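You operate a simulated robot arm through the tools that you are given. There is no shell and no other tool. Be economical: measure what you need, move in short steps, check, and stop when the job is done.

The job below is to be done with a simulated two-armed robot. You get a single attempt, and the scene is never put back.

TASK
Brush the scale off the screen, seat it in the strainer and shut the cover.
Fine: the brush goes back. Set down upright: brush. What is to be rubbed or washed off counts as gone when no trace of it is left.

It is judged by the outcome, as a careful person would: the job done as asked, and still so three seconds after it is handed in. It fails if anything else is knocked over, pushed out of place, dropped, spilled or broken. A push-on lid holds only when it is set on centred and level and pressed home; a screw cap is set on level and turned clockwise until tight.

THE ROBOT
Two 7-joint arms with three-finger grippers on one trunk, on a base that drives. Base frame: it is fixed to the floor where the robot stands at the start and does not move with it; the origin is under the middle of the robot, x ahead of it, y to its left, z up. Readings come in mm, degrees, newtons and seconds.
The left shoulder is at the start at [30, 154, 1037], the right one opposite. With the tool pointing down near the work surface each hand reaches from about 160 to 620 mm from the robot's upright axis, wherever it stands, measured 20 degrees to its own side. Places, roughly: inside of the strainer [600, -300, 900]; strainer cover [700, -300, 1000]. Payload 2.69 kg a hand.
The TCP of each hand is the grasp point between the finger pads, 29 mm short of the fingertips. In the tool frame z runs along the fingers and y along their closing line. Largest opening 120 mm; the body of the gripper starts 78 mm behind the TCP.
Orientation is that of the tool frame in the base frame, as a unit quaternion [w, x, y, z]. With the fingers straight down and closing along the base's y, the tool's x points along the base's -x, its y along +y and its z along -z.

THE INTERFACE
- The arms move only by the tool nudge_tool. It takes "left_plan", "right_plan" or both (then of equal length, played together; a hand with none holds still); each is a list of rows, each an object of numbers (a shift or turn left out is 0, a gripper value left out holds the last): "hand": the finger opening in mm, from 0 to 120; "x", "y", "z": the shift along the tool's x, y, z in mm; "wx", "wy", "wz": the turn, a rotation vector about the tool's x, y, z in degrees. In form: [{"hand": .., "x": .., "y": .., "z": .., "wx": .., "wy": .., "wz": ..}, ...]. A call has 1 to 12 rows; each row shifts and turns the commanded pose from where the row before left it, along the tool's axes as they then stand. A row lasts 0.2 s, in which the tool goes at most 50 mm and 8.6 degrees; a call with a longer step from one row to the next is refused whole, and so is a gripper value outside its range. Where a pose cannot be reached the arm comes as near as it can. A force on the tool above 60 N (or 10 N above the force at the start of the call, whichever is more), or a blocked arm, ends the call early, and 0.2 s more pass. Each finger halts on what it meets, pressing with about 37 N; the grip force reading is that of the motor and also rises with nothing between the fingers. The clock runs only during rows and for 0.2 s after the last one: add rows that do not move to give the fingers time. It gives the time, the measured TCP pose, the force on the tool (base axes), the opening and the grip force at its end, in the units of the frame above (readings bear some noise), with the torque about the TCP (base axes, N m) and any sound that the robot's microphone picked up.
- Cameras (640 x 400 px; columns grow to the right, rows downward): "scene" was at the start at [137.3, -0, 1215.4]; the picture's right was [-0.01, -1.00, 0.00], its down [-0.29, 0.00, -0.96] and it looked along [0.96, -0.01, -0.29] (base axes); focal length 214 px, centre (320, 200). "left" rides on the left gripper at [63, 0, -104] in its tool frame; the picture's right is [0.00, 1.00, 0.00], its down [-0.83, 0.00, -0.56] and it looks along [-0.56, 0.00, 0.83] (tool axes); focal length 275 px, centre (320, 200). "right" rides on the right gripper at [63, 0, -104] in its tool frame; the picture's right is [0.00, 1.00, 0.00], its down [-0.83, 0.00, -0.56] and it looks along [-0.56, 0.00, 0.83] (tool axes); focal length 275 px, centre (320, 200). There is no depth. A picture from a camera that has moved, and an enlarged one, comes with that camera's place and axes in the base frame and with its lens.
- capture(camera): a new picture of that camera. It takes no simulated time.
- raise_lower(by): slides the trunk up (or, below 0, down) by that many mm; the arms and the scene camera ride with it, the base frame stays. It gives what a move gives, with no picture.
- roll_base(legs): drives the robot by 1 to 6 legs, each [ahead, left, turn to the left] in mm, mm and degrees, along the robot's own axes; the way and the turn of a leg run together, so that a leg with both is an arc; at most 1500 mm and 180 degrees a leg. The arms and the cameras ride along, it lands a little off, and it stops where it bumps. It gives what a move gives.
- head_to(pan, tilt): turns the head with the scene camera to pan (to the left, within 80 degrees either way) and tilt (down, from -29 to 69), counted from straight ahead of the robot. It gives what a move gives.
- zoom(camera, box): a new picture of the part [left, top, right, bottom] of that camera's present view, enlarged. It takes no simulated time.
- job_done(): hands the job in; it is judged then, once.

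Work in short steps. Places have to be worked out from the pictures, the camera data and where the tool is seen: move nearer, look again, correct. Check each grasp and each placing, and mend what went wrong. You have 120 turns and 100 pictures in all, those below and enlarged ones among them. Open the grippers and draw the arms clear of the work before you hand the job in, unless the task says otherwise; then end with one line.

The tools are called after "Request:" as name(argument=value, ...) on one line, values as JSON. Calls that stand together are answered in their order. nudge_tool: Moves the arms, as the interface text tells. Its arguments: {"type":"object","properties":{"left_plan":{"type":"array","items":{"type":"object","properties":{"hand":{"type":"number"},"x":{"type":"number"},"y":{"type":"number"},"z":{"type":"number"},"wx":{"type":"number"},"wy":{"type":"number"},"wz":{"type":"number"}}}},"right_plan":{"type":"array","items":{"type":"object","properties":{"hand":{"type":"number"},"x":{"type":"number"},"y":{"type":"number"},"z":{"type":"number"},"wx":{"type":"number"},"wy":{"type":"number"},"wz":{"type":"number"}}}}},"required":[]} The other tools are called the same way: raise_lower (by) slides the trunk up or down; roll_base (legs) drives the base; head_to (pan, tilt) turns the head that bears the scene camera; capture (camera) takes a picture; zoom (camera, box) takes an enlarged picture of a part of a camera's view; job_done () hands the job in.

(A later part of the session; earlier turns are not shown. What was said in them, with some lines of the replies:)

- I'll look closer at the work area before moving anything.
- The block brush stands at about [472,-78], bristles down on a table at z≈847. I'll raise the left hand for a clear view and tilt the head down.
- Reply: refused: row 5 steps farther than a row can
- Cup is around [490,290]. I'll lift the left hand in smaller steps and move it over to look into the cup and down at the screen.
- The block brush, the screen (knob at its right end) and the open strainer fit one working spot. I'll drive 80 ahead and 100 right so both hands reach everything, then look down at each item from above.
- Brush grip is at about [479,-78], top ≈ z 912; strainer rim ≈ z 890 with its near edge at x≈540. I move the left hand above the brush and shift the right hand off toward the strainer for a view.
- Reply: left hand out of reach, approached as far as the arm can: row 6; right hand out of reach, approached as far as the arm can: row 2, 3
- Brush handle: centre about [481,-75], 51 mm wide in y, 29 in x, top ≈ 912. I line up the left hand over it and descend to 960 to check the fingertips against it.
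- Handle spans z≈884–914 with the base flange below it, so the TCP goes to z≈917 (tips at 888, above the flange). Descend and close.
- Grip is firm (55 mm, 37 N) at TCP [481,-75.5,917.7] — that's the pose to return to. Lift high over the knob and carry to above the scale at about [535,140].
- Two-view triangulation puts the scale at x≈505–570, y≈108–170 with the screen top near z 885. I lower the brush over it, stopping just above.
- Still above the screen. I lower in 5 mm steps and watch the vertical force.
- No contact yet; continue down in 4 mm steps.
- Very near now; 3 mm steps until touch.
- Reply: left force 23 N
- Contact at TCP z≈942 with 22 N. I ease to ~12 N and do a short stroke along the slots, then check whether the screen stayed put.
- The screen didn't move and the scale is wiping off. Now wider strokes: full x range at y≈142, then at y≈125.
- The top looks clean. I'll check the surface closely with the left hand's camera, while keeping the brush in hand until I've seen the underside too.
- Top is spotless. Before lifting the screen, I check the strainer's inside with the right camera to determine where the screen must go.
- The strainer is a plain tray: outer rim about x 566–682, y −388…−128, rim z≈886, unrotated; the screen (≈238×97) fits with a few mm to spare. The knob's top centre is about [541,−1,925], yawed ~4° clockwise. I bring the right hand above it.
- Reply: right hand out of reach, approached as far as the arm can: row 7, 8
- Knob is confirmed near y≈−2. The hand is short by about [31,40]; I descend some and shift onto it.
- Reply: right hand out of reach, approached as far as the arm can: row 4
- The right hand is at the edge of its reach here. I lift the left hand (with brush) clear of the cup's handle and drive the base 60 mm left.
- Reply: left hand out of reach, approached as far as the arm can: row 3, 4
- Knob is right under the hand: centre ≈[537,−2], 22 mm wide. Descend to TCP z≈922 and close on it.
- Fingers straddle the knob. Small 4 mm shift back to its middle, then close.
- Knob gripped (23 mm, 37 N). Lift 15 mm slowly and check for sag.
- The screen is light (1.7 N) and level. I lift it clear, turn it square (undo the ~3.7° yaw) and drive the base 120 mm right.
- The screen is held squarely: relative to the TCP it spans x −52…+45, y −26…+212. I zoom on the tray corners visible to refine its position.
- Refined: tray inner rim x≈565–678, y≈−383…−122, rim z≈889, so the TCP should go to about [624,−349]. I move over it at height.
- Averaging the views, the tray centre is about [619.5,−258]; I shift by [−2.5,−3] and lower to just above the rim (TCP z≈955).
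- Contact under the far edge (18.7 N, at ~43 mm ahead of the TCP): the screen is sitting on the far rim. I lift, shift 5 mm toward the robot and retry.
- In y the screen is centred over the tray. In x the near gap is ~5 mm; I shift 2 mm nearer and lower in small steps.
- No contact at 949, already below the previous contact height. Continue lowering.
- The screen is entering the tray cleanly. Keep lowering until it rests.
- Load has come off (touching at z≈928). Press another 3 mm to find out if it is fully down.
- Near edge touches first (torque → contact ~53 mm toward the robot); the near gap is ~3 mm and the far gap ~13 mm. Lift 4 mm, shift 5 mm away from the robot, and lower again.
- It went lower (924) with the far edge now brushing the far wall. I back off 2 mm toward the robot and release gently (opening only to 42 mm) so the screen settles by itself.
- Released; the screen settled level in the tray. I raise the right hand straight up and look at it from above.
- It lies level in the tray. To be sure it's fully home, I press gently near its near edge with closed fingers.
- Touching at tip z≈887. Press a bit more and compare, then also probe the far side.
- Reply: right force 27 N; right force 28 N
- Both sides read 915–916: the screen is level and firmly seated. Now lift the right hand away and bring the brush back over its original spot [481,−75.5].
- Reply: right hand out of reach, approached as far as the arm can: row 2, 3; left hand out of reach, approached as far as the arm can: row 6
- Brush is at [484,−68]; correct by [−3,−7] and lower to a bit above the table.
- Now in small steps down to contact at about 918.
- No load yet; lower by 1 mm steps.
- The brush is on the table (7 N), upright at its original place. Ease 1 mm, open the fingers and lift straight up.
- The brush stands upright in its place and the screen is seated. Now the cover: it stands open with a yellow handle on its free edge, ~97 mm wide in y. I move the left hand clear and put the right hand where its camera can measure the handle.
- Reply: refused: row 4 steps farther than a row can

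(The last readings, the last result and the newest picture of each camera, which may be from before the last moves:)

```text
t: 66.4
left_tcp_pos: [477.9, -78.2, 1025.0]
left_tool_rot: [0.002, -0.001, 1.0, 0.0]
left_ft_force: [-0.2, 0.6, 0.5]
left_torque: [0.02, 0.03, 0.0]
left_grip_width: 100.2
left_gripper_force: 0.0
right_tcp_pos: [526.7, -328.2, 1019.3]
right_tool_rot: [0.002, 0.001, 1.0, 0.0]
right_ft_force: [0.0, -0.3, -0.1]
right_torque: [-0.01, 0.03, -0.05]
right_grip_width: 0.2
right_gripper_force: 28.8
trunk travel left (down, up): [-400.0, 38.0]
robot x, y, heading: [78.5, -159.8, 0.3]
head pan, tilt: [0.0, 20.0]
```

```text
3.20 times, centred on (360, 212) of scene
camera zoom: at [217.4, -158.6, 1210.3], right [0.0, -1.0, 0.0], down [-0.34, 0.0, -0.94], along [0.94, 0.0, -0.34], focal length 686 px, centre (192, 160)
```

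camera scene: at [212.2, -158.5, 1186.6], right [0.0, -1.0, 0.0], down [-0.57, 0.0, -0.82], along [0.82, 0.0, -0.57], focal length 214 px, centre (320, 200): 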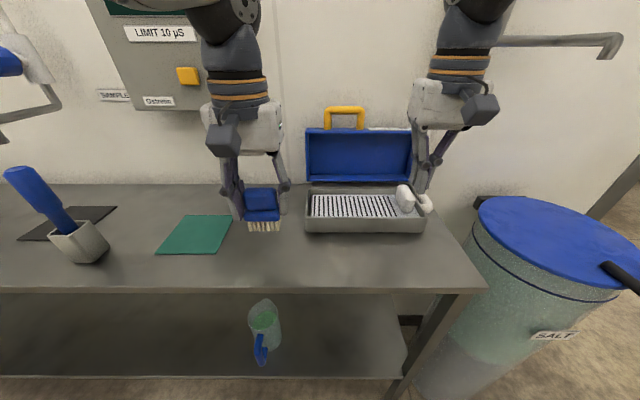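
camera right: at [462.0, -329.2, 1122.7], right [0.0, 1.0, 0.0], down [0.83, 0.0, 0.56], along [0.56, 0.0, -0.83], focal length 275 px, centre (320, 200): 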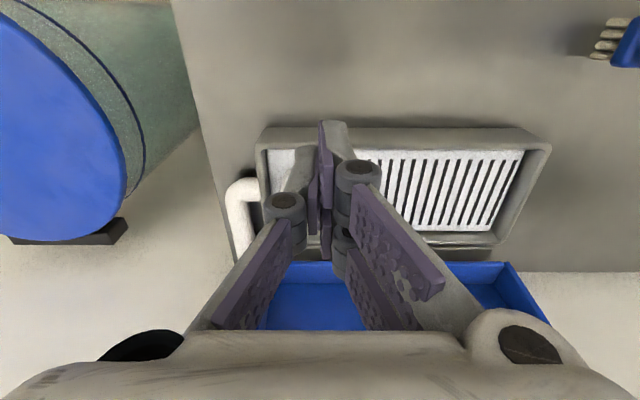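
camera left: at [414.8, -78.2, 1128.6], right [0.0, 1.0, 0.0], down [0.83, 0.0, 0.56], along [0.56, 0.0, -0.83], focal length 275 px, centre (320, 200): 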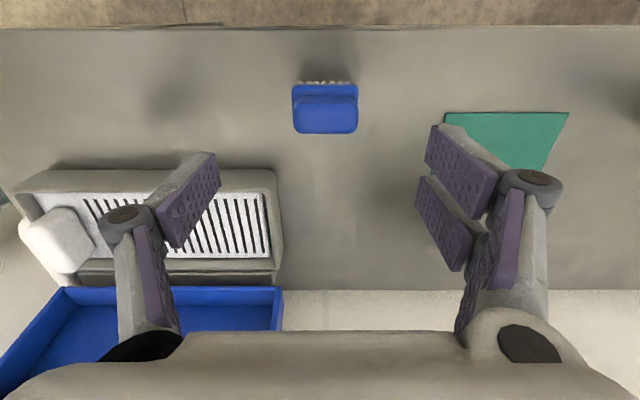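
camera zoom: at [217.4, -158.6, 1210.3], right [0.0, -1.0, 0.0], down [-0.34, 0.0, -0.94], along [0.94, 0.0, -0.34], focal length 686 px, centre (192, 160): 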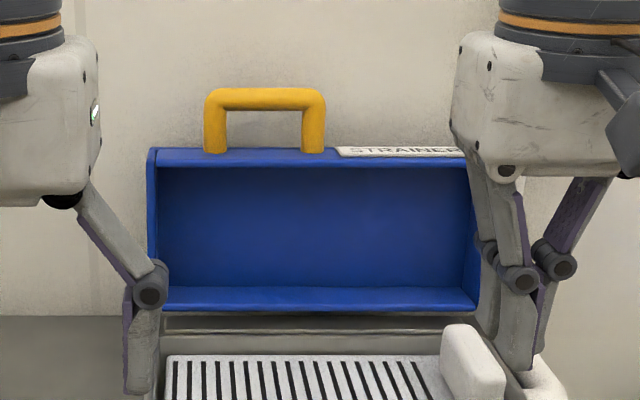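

Same again with legal step sizes.

Request:
nudge_tool(left_plan=[{"y": 45}, {"y": 45}, {"y": 45}, {"y": 45}, {"y": 45}, {}, {}], right_plan=[{"hand": 60, "x": 40}, {"hand": 120, "z": -40}, {"z": -40}, {"z": -40}, {"y": 40}, {"y": 40}, {"y": 30}])

Request:
capture(camera="right")

Request:
zoom(camera="scene", box=[260, 150, 460, 275])

```text
t: 68.0
left_tcp_pos: [477.5, 150.6, 1026.7]
left_tool_rot: [0.002, -0.001, 1.0, 0.0]
left_ft_force: [-0.2, 0.6, 0.5]
left_torque: [-0.04, 0.0, 0.0]
left_grip_width: 99.9
left_gripper_force: 0.1
right_tcp_pos: [489.8, -213.7, 1141.5]
right_tool_rot: [0.002, 0.0, 1.0, 0.0]
right_ft_force: [-1.1, 0.5, 0.0]
right_torque: [0.0, -0.01, 0.0]
right_grip_width: 120.0
right_gripper_force: 0.0
trunk travel left (down, up): [-400.0, 38.0]
robot x, y, heading: [78.8, -158.3, -0.1]
head pan, tilt: [0.0, 20.0]
```

```text
33 pictures are left
camera right: at [424.9, -214.8, 1245.7], right [0.0, 1.0, 0.0], down [0.83, 0.0, 0.56], along [0.56, 0.0, -0.83], focal length 275 px, centre (320, 200)
```

right: 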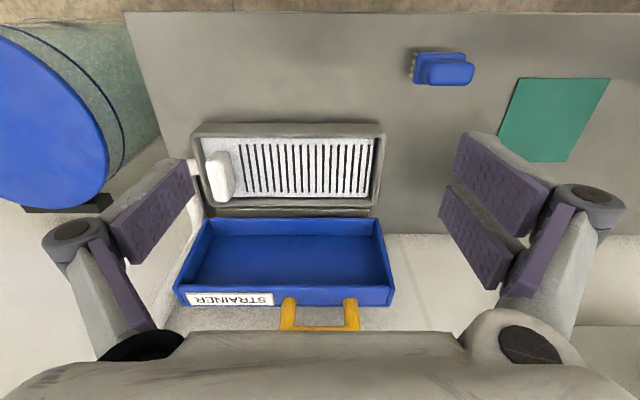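

```text
3.20 times, centred on (360, 212) of scene
camera zoom: at [217.4, -157.7, 1210.3], right [0.0, -1.0, 0.0], down [-0.34, 0.0, -0.94], along [0.94, 0.0, -0.34], focal length 686 px, centre (192, 160)
```

zoom: 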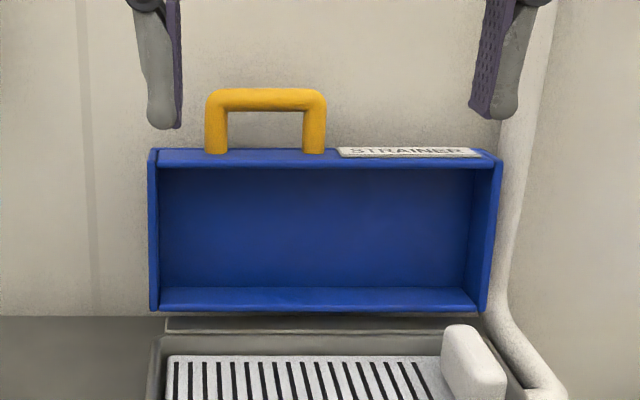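

Triangulated: handle legs at y≈−176 and −252 (centre −214), x≈713, from z≈1038 to the bar at ≈1077; hinge about [696, 895]. I pitch the right hand so its fingers point 45° forward-down, to straddle the handle across its 92 mm width.

Request:
nudge_tool(right_plan=[{"wy": -7.5}, {"wy": -7.5}, {"wy": -7.5}, {"wy": -7.5}, {"wy": -7.5}, {"wy": -7.5}, {}])

Request:
capture(camera="right")

```text
t: 69.6
left_tcp_pos: [476.1, 150.3, 1027.3]
left_tool_rot: [0.002, -0.001, 1.0, 0.0]
left_ft_force: [0.3, 0.2, 0.7]
left_torque: [0.02, 0.02, 0.03]
left_grip_width: 100.1
left_gripper_force: 0.0
right_tcp_pos: [488.3, -214.2, 1141.9]
right_tool_rot: [0.386, 0.001, 0.922, 0.001]
right_ft_force: [0.4, 0.3, -0.3]
right_torque: [-0.02, 0.01, 0.01]
right_grip_width: 120.1
right_gripper_force: 0.0
trunk travel left (down, up): [-400.0, 38.0]
robot x, y, heading: [78.5, -163.5, 0.2]
head pan, tilt: [0.0, 20.0]
```

```text
31 pictures are left
camera right: at [368.2, -214.4, 1169.4], right [0.0, 1.0, 0.0], down [0.19, 0.0, 0.98], along [0.98, 0.0, -0.19], focal length 275 px, centre (320, 200)
```

right: 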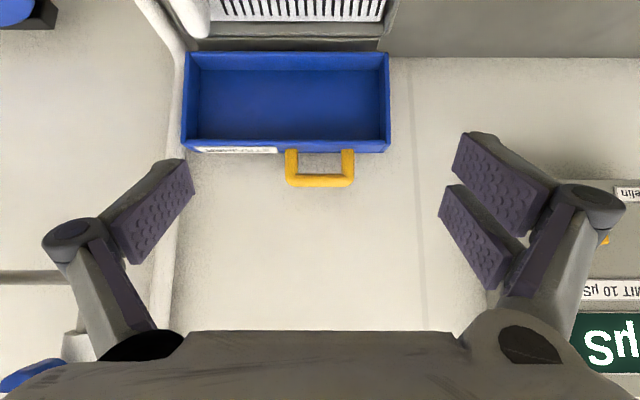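

The handle is exactly centred in view (y≈−214), bar at z≈1077. I approach to a point 60 mm short of it.

Request:
nudge_tool(right_plan=[{"x": -36}, {"x": -36}, {"x": -36}, {"z": 45}, {"z": 45}, {"z": 46}, {}])

Request:
capture(camera="right")

```text
t: 71.2
left_tcp_pos: [477.6, 148.5, 1027.7]
left_tool_rot: [0.002, -0.001, 1.0, 0.0]
left_ft_force: [-0.6, -1.4, 0.4]
left_torque: [0.02, -0.02, -0.03]
left_grip_width: 100.0
left_gripper_force: 0.1
right_tcp_pos: [658.2, -213.7, 1124.8]
right_tool_rot: [0.386, 0.0, 0.923, 0.0]
right_ft_force: [-1.2, -0.6, 0.3]
right_torque: [-0.04, -0.02, -0.02]
right_grip_width: 120.1
right_gripper_force: 0.0
trunk travel left (down, up): [-400.0, 38.0]
robot x, y, heading: [80.0, -156.0, 0.1]
head pan, tilt: [0.0, 20.0]
```

```text
30 pictures are left
camera right: at [539.4, -214.6, 1152.4], right [0.0, 1.0, 0.0], down [0.19, 0.0, 0.98], along [0.98, 0.0, -0.19], focal length 275 px, centre (320, 200)
```

right: 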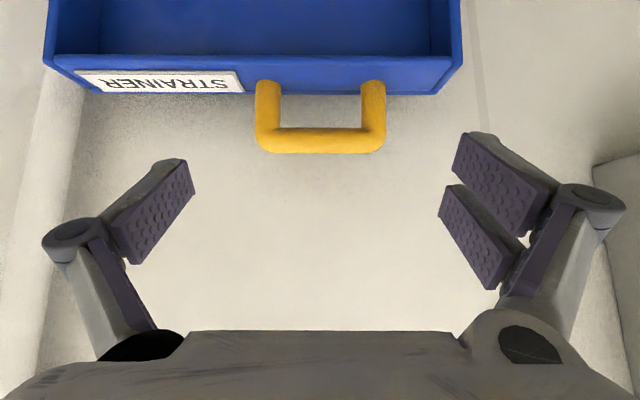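

Bar located at [720, −214, 1076], legs 91 mm across. I advance 74 mm so the pads flank the legs just under the bar, then close.

Request:
nudge_tool(right_plan=[{"z": 37, "x": -4}, {"z": 36}, {}, {"hand": 90}, {"hand": 82}, {"hand": 80}, {}])

Request:
capture(camera="right")

Request:
zoom(camera="scene", box=[260, 150, 460, 275])

```text
t: 72.8
left_tcp_pos: [476.5, 149.7, 1026.8]
left_tool_rot: [0.001, 0.0, 1.0, -0.001]
left_ft_force: [0.2, -0.5, 0.2]
left_torque: [0.02, 0.06, -0.02]
left_grip_width: 100.1
left_gripper_force: 0.0
right_tcp_pos: [714.5, -213.6, 1077.3]
right_tool_rot: [0.386, 0.0, 0.923, 0.0]
right_ft_force: [-0.6, 1.5, 2.3]
right_torque: [0.17, 0.03, 0.36]
right_grip_width: 92.5
right_gripper_force: 45.2
trunk travel left (down, up): [-400.0, 38.0]
robot x, y, heading: [81.2, -159.0, 0.2]
head pan, tilt: [0.0, 20.0]
```

```text
29 pictures are left
camera right: at [594.9, -214.3, 1105.1], right [0.0, 1.0, 0.0], down [0.19, 0.0, 0.98], along [0.98, 0.0, -0.19], focal length 275 px, centre (320, 200)
```

right: 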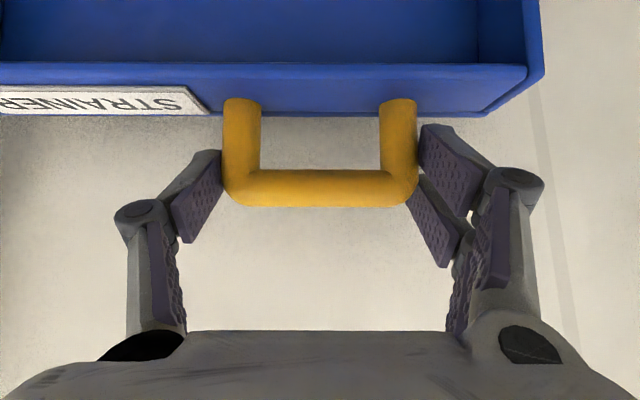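

```text
3.20 times, centred on (360, 212) of scene
camera zoom: at [217.1, -158.4, 1210.4], right [0.0, -1.0, 0.0], down [-0.34, 0.0, -0.94], along [0.94, 0.0, -0.34], focal length 686 px, centre (192, 160)
```

zoom: 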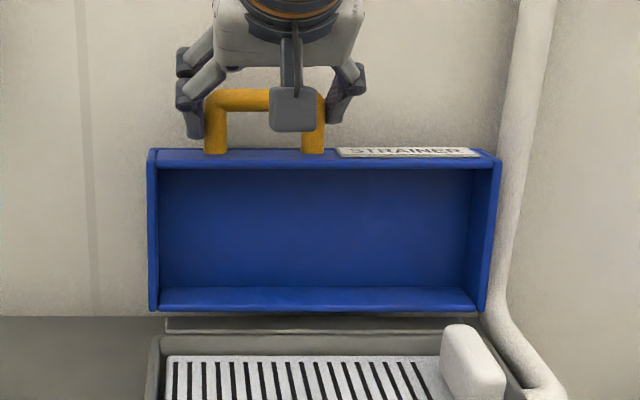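

Handle is clamped (92.5 mm). I begin swinging the cover along the arc around the hinge: first 20°.

Request:
nudge_tool(right_plan=[{"x": 10.3, "z": -11.4}, {"x": 10.4, "z": -11.3}, {"x": 12.2, "z": -9.4}, {"x": 12.2, "z": -9.4}, {}])

Request:
zoom(camera="scene", box=[240, 120, 480, 275])

```text
t: 74.0
left_tcp_pos: [478.7, 149.4, 1025.1]
left_tool_rot: [0.001, -0.002, 1.0, 0.0]
left_ft_force: [0.2, 0.7, 0.0]
left_torque: [0.0, -0.02, 0.0]
left_grip_width: 100.3
left_gripper_force: 0.0
right_tcp_pos: [654.6, -214.5, 1073.0]
right_tool_rot: [0.385, 0.001, 0.923, -0.001]
right_ft_force: [6.6, 3.1, 5.8]
right_torque: [-0.27, -1.38, 0.42]
right_grip_width: 92.2
right_gripper_force: 45.2
trunk travel left (down, up): [-400.0, 38.0]
robot x, y, heading: [80.2, -157.3, 0.4]
head pan, tilt: [0.0, 20.0]
```

```text
2.58 times, centred on (360, 198) of scene
camera zoom: at [217.8, -158.0, 1210.3], right [0.0, -1.0, 0.0], down [-0.34, 0.0, -0.94], along [0.94, 0.0, -0.34], focal length 554 px, centre (217, 206)
```

zoom: 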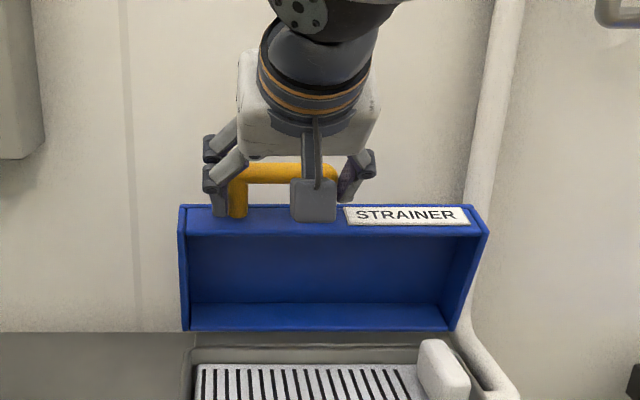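

The cover follows with low force. Continue to ~50°.

Request:
nudge_tool(right_plan=[{"x": 13.6, "z": -7.1}, {"x": 13.6, "z": -7.1}, {"x": 14.7, "z": -4.7}, {"x": 14.6, "z": -4.6}, {"x": 15.2, "z": -2}, {"x": 15.3, "z": -2}, {}])

Request:
zoom(camera="scene", box=[240, 120, 480, 275])

```text
t: 75.6
left_tcp_pos: [476.6, 150.6, 1026.6]
left_tool_rot: [0.001, -0.002, 1.0, 0.0]
left_ft_force: [0.0, -0.9, 0.0]
left_torque: [0.03, 0.0, 0.0]
left_grip_width: 99.9
left_gripper_force: 0.1
right_tcp_pos: [571.7, -213.7, 1027.0]
right_tool_rot: [0.383, -0.001, 0.924, 0.0]
right_ft_force: [-3.7, 11.6, -1.2]
right_torque: [0.28, 0.32, 0.43]
right_grip_width: 92.3
right_gripper_force: 45.7
trunk travel left (down, up): [-400.0, 38.0]
robot x, y, heading: [79.1, -155.0, 0.2]
head pan, tilt: [0.0, 20.0]
```

```text
2.58 times, centred on (360, 198) of scene
camera zoom: at [217.1, -157.0, 1210.2], right [0.0, -1.0, 0.0], down [-0.34, 0.0, -0.94], along [0.94, 0.0, -0.34], focal length 554 px, centre (217, 206)
```

zoom: 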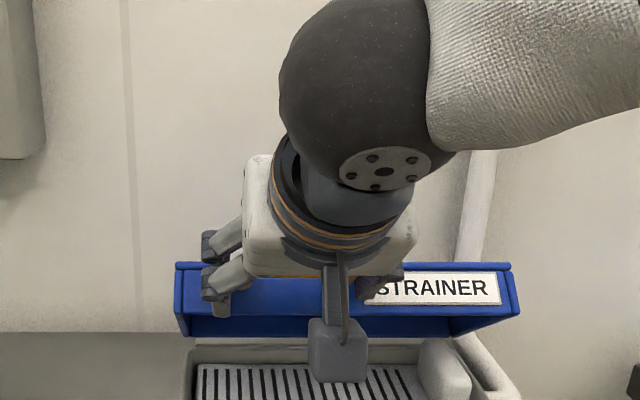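

Going smoothly. Continue to ~80°.

Request:
nudge_tool(right_plan=[{"x": 15.3, "z": 0.6}, {"x": 15.4, "z": 0.6}, {"x": 15, "z": 3.3}, {"x": 15, "z": 3.4}, {"x": 14.2, "z": 5.8}, {"x": 14.2, "z": 5.9}, {}])

Request:
zoom(camera="scene", box=[240, 120, 480, 275])

Request:
capture(camera="left")

```text
t: 77.2
left_tcp_pos: [477.3, 149.4, 1026.4]
left_tool_rot: [0.001, 0.0, 1.0, 0.0]
left_ft_force: [-0.2, 0.7, 0.6]
left_torque: [0.02, 0.0, 0.02]
left_grip_width: 99.9
left_gripper_force: 0.2
right_tcp_pos: [524.6, -213.9, 949.5]
right_tool_rot: [0.384, 0.0, 0.923, -0.002]
right_ft_force: [-0.9, 10.6, -1.6]
right_torque: [-0.38, 0.04, 0.3]
right_grip_width: 91.9
right_gripper_force: 44.7
trunk travel left (down, up): [-400.0, 38.0]
robot x, y, heading: [80.9, -156.6, -0.0]
head pan, tilt: [0.0, 20.0]
```

```text
2.58 times, centred on (360, 198) of scene
camera zoom: at [217.5, -157.3, 1210.2], right [0.0, -1.0, 0.0], down [-0.34, 0.0, -0.94], along [0.94, 0.0, -0.34], focal length 554 px, centre (217, 206)
```

zoom: 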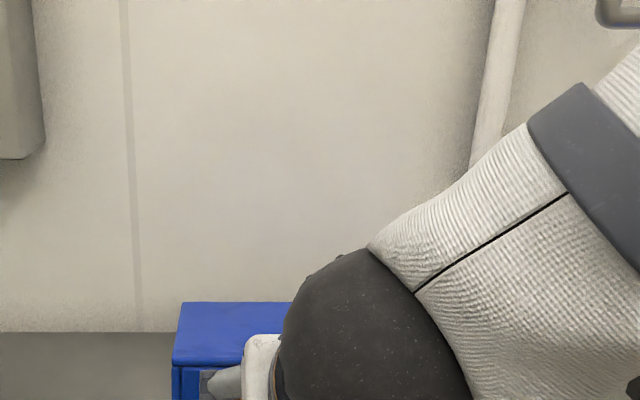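

```text
24 pictures are left
camera left: at [414.1, 150.6, 1129.2], right [0.0, 1.0, 0.0], down [0.83, 0.0, 0.56], along [0.56, 0.0, -0.83], focal length 275 px, centre (320, 200)
```

left: 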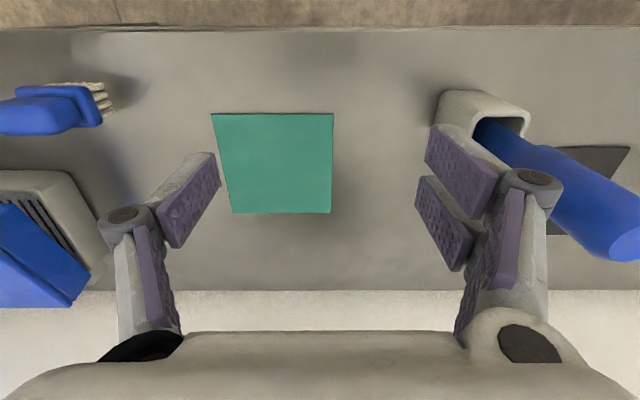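

Nearly closed. Final ~10° in smaller steps, watching the force.

Request:
nudge_tool(right_plan=[{"x": 6.5, "z": 4}, {"x": 6.5, "z": 4}, {"x": 6.5, "z": 4}, {}])

Request:
head_to(pan=0, tilt=35)

Request:
capture(camera="scene")

Request:
capture(camera="right")

```text
t: 78.2
left_tcp_pos: [477.4, 150.6, 1027.3]
left_tool_rot: [0.002, -0.001, 1.0, 0.0]
left_ft_force: [0.0, 0.3, 0.1]
left_torque: [-0.03, -0.02, 0.01]
left_grip_width: 100.1
left_gripper_force: 0.1
right_tcp_pos: [519.2, -213.7, 927.5]
right_tool_rot: [0.386, 0.0, 0.923, 0.0]
right_ft_force: [-0.9, -0.3, 7.8]
right_torque: [0.24, -1.36, 0.94]
right_grip_width: 91.8
right_gripper_force: 44.9
trunk travel left (down, up): [-400.0, 38.0]
robot x, y, heading: [83.4, -158.1, -0.0]
head pan, tilt: [0.0, 20.0]
```

```text
t: 79.0
left_tcp_pos: [476.7, 148.8, 1026.3]
left_tool_rot: [0.003, -0.001, 1.0, 0.0]
left_ft_force: [1.0, 0.4, 0.5]
left_torque: [0.02, 0.03, -0.03]
left_grip_width: 100.0
left_gripper_force: 0.1
right_tcp_pos: [519.0, -212.8, 927.6]
right_tool_rot: [0.385, 0.0, 0.923, 0.0]
right_ft_force: [-1.3, -2.4, 5.7]
right_torque: [-0.03, -1.13, 0.67]
right_grip_width: 91.6
right_gripper_force: 45.1
trunk travel left (down, up): [-400.0, 38.0]
robot x, y, heading: [82.1, -158.0, -0.1]
head pan, tilt: [0.0, 35.0]
```

```text
23 pictures are left
camera scene: at [211.7, -158.8, 1186.6], right [0.0, -1.0, 0.0], down [-0.57, 0.0, -0.82], along [0.82, 0.0, -0.57], focal length 214 px, centre (320, 200)
```

scene: 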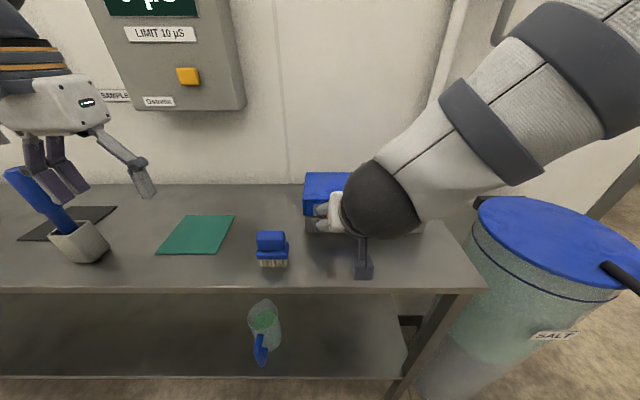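

```text
22 pictures are left
camera right: at [399.7, -214.1, 956.5], right [0.0, 1.0, 0.0], down [0.19, 0.0, 0.98], along [0.98, 0.0, -0.19], focal length 275 px, centre (320, 200)
```

right: 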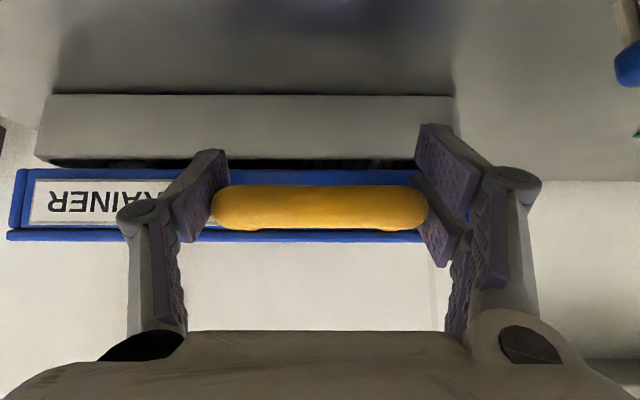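

A gap of ~6 mm remains between lid and tray. Push down a few mm more until it seats.

Request:
nudge_tool(right_plan=[{"x": 3, "z": 2.5}, {"x": 3, "z": 2.5}, {"x": 2, "z": 2}, {}])

Request:
capture(camera="right")

```text
t: 80.0
left_tcp_pos: [476.2, 149.1, 1027.8]
left_tool_rot: [0.003, -0.001, 1.0, 0.0]
left_ft_force: [0.4, -0.1, 0.1]
left_torque: [0.01, 0.01, 0.01]
left_grip_width: 100.1
left_gripper_force: 0.0
right_tcp_pos: [518.6, -213.3, 919.1]
right_tool_rot: [0.387, 0.0, 0.922, 0.0]
right_ft_force: [-5.3, -2.9, 20.8]
right_torque: [0.05, 0.23, 1.2]
right_grip_width: 91.6
right_gripper_force: 45.0
trunk travel left (down, up): [-400.0, 38.0]
robot x, y, heading: [80.0, -161.6, -0.1]
head pan, tilt: [0.0, 35.0]
```

```text
21 pictures are left
camera right: at [398.5, -214.2, 947.8], right [0.0, 1.0, 0.0], down [0.19, 0.0, 0.98], along [0.98, 0.0, -0.19], focal length 275 px, centre (320, 200)
```

right: 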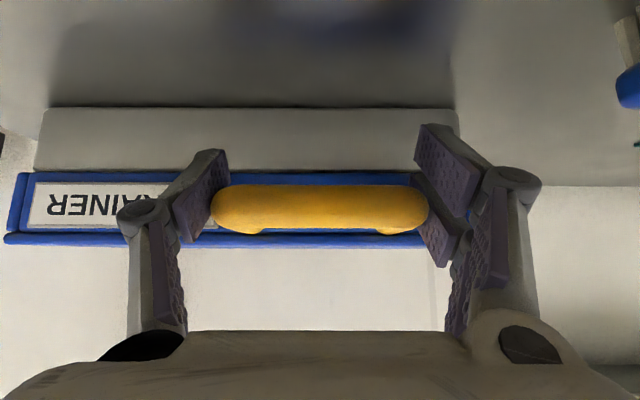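

The gap has closed (21 N reaction). One more small press to confirm it's at its stop.

Request:
nudge_tool(right_plan=[{"x": 1.5, "z": 1.5}, {"x": 1, "z": 1}, {}])

```text
t: 80.8
left_tcp_pos: [476.6, 150.3, 1028.0]
left_tool_rot: [0.002, -0.001, 1.0, -0.001]
left_ft_force: [0.0, -0.1, 0.0]
left_torque: [0.0, 0.02, -0.02]
left_grip_width: 99.9
left_gripper_force: 0.2
right_tcp_pos: [518.5, -213.5, 916.1]
right_tool_rot: [0.387, 0.001, 0.922, 0.0]
right_ft_force: [-0.7, -2.4, 28.1]
right_torque: [-0.02, -0.32, 0.83]
right_grip_width: 91.3
right_gripper_force: 44.9
trunk travel left (down, up): [-400.0, 38.0]
robot x, y, heading: [78.5, -160.7, 0.1]
head pan, tilt: [0.0, 35.0]
```

Released next: open the fingers, back out along the finger direction and inspect the cover.

Request:
nudge_tool(right_plan=[{"x": -1.5, "z": -1.5}, {"hand": 118}, {"hand": 118}, {}, {"z": -30}, {"z": -40}, {"z": -40, "x": -20}, {"x": -45}, {"x": -45}, {}])

Request:
capture(camera="scene")

Request:
capture(camera="right")

```text
t: 83.0
left_tcp_pos: [476.4, 149.2, 1026.8]
left_tool_rot: [0.002, -0.001, 1.0, 0.0]
left_ft_force: [0.6, -0.1, -1.3]
left_torque: [0.01, -0.02, -0.01]
left_grip_width: 99.9
left_gripper_force: 0.0
right_tcp_pos: [517.6, -218.0, 1068.9]
right_tool_rot: [0.385, 0.001, 0.923, 0.0]
right_ft_force: [0.6, -0.2, -0.4]
right_torque: [0.02, 0.0, 0.0]
right_grip_width: 118.0
right_gripper_force: 0.1
trunk travel left (down, up): [-400.0, 38.0]
robot x, y, heading: [79.4, -161.2, 0.2]
head pan, tilt: [0.0, 35.0]
```

```text
20 pictures are left
camera scene: at [212.2, -158.6, 1186.5], right [0.0, -1.0, 0.0], down [-0.57, 0.0, -0.82], along [0.82, 0.0, -0.57], focal length 214 px, centre (320, 200)
```

scene: 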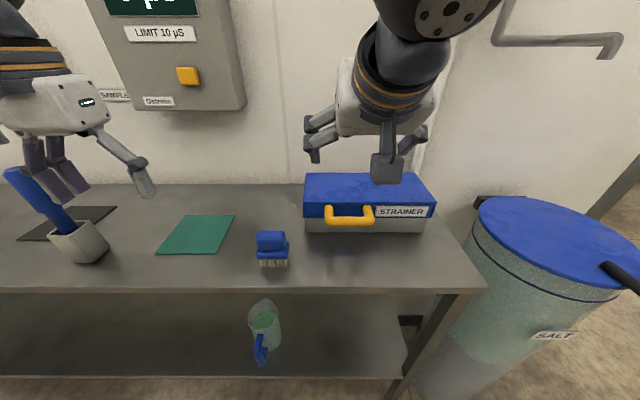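

```text
19 pictures are left
camera right: at [397.0, -218.0, 1097.6], right [0.0, 1.0, 0.0], down [0.19, 0.0, 0.98], along [0.98, 0.0, -0.19], focal length 275 px, centre (320, 200)
```

right: 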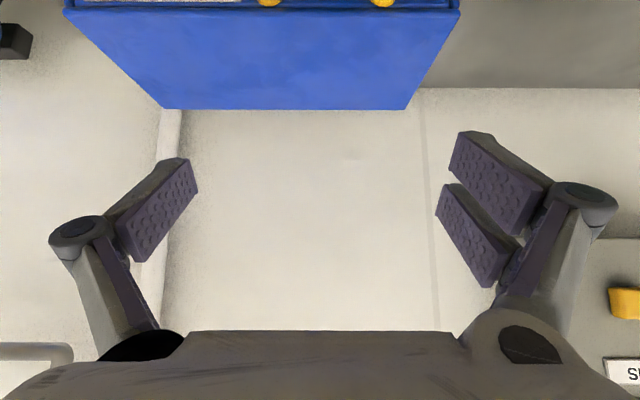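

The cover is down. I zoom to check that it sits level on the tray with no gap.

Request:
zoom(camera="scene", box=[230, 165, 450, 275])

```text
2.91 times, centred on (340, 220) of scene
camera zoom: at [212.2, -158.6, 1186.5], right [0.0, -1.0, 0.0], down [-0.57, 0.0, -0.82], along [0.82, 0.0, -0.57], focal length 624 px, centre (262, 142)
```

zoom: 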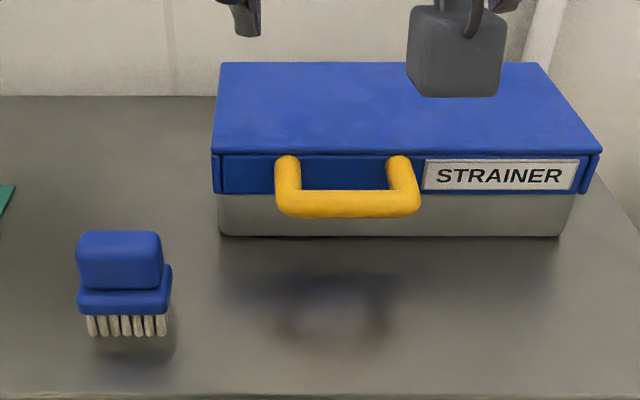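

It looks level and closed. To make sure it's fully home, I press the front-centre of the lid's top lightly with closed fingertips.

Request:
nudge_tool(right_plan=[{"hand": 60, "y": -40}, {"hand": 0, "x": 16, "z": 30}, {"z": 35, "x": 5}, {"z": 25}, {"x": 6, "z": 6}, {}])

Request:
zoom(camera="scene", box=[230, 165, 450, 275])

```text
t: 84.4
left_tcp_pos: [478.6, 149.5, 1026.8]
left_tool_rot: [0.002, -0.001, 1.0, 0.001]
left_ft_force: [0.5, 0.6, -0.2]
left_torque: [0.0, 0.01, 0.02]
left_grip_width: 99.9
left_gripper_force: 0.0
right_tcp_pos: [568.6, -253.1, 984.9]
right_tool_rot: [0.386, 0.0, 0.923, 0.0]
right_ft_force: [0.2, 0.4, 0.1]
right_torque: [-0.02, -0.01, -0.02]
right_grip_width: 0.1
right_gripper_force: 28.2
trunk travel left (down, up): [-400.0, 38.0]
robot x, y, heading: [79.9, -162.3, -0.1]
head pan, tilt: [0.0, 35.0]
```

```text
2.91 times, centred on (340, 220) of scene
camera zoom: at [212.4, -158.5, 1186.5], right [0.0, -1.0, 0.0], down [-0.57, 0.0, -0.82], along [0.82, 0.0, -0.57], focal length 624 px, centre (262, 142)
```

zoom: 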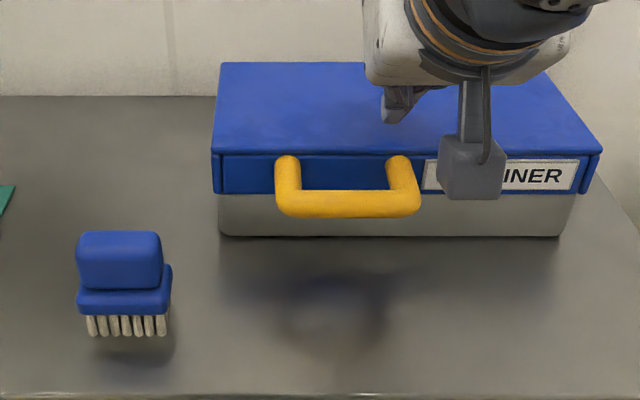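

Tips are ~30 mm above the lid. Lower straight down in small steps until contact.

Request:
nudge_tool(right_plan=[{"x": 7, "z": 7}, {"x": 7, "z": 7}, {"x": 3.5, "z": 3.5}, {"x": 3.5, "z": 3.5}, {"x": 2, "z": 2}, {}])

```text
t: 85.1
left_tcp_pos: [473.4, 148.8, 1028.8]
left_tool_rot: [0.003, -0.002, 1.0, 0.0]
left_ft_force: [0.2, -0.5, 0.4]
left_torque: [-0.01, 0.05, -0.01]
left_grip_width: 100.0
left_gripper_force: 0.0
right_tcp_pos: [571.5, -252.6, 977.7]
right_tool_rot: [0.402, 0.001, 0.916, 0.002]
right_ft_force: [-8.6, -1.4, 37.5]
right_torque: [0.02, 0.16, 0.11]
right_grip_width: 0.0
right_gripper_force: 28.3
trunk travel left (down, up): [-400.0, 38.0]
robot x, y, heading: [82.2, -160.1, 0.2]
head pan, tilt: [0.0, 35.0]
stopped in row 3 (right hand): the force on the tool passed its limit at 66 N (the readings are from after the stop); the commanded pose is now the measured one
```

Contact came sooner than I'd judged (lid top ≈ 953) and the lid held firm against 66 N, so it's fully down. Lift off and inspect.

Request:
nudge_tool(right_plan=[{"x": -14, "z": -14}, {"x": -25, "z": -25}, {"x": -30, "z": -30}, {"y": -40, "z": -20}, {"z": -40}, {"z": -30}, {}])

Request:
capture(camera="scene")

Request:
zoom(camera="scene", box=[230, 165, 450, 275])

```text
t: 86.7
left_tcp_pos: [476.8, 149.4, 1026.5]
left_tool_rot: [0.002, 0.0, 1.0, 0.0]
left_ft_force: [0.8, 0.0, -0.5]
left_torque: [-0.03, 0.04, -0.02]
left_grip_width: 100.1
left_gripper_force: 0.1
right_tcp_pos: [505.4, -292.9, 1131.4]
right_tool_rot: [0.395, 0.001, 0.919, 0.001]
right_ft_force: [-0.4, -0.5, 0.9]
right_torque: [0.01, -0.02, -0.04]
right_grip_width: 0.1
right_gripper_force: 28.2
trunk travel left (down, up): [-400.0, 38.0]
robot x, y, heading: [79.5, -157.3, 0.1]
head pan, tilt: [0.0, 35.0]
```

```text
16 pictures are left
camera scene: at [212.4, -158.5, 1186.5], right [0.0, -1.0, 0.0], down [-0.57, 0.0, -0.82], along [0.82, 0.0, -0.57], focal length 214 px, centre (320, 200)
```

scene: 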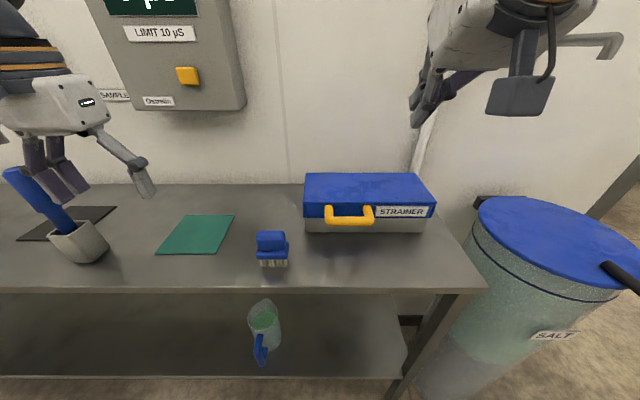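

```text
2.91 times, centred on (340, 220) of scene
camera zoom: at [212.4, -158.5, 1186.5], right [0.0, -1.0, 0.0], down [-0.57, 0.0, -0.82], along [0.82, 0.0, -0.57], focal length 624 px, centre (262, 142)
```

zoom: 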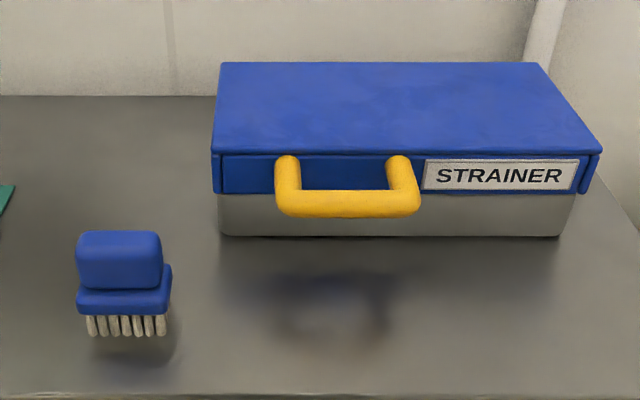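

The lid is unchanged, level and shut; the brush is upright in place. Open the right gripper, raise both hands clear and finish.

Request:
nudge_tool(left_plan=[{"z": -40}, {"x": 40}, {}], right_plan=[{"hand": 60, "z": -30}, {"hand": 110}, {}])

Request:
capture(camera="scene")

```text
t: 87.5
left_tcp_pos: [434.7, 150.2, 1068.5]
left_tool_rot: [0.002, -0.002, 1.0, 0.001]
left_ft_force: [-0.5, 0.3, 0.3]
left_torque: [0.02, 0.0, -0.02]
left_grip_width: 100.2
left_gripper_force: 0.1
right_tcp_pos: [482.9, -292.7, 1151.3]
right_tool_rot: [0.395, 0.001, 0.919, 0.001]
right_ft_force: [0.3, 0.0, -0.5]
right_torque: [0.02, -0.02, 0.01]
right_grip_width: 110.1
right_gripper_force: 0.2
trunk travel left (down, up): [-400.0, 38.0]
robot x, y, heading: [83.4, -159.6, 0.2]
head pan, tilt: [0.0, 35.0]
```

```text
14 pictures are left
camera scene: at [212.6, -159.2, 1186.4], right [0.0, -1.0, 0.0], down [-0.57, 0.0, -0.82], along [0.82, 0.0, -0.57], focal length 214 px, centre (320, 200)
```

scene: 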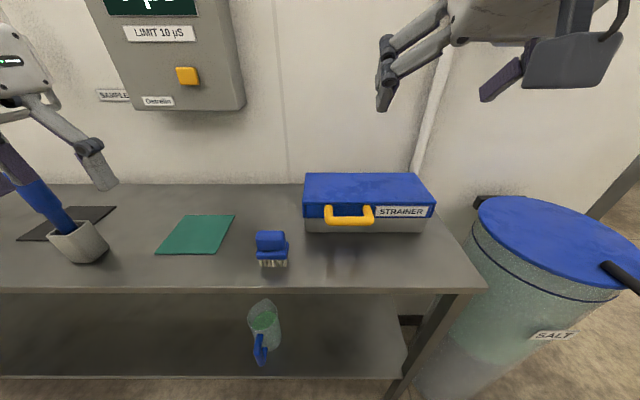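

Everything is in place and the hands are clear; handing in.

Request:
job_done()

```text
The job is handed in.
```

The scale is brushed off the top of the screen (I didn't look at its underside), the screen is seated level in the strainer with the cover shut, and the brush is back upright in its place.
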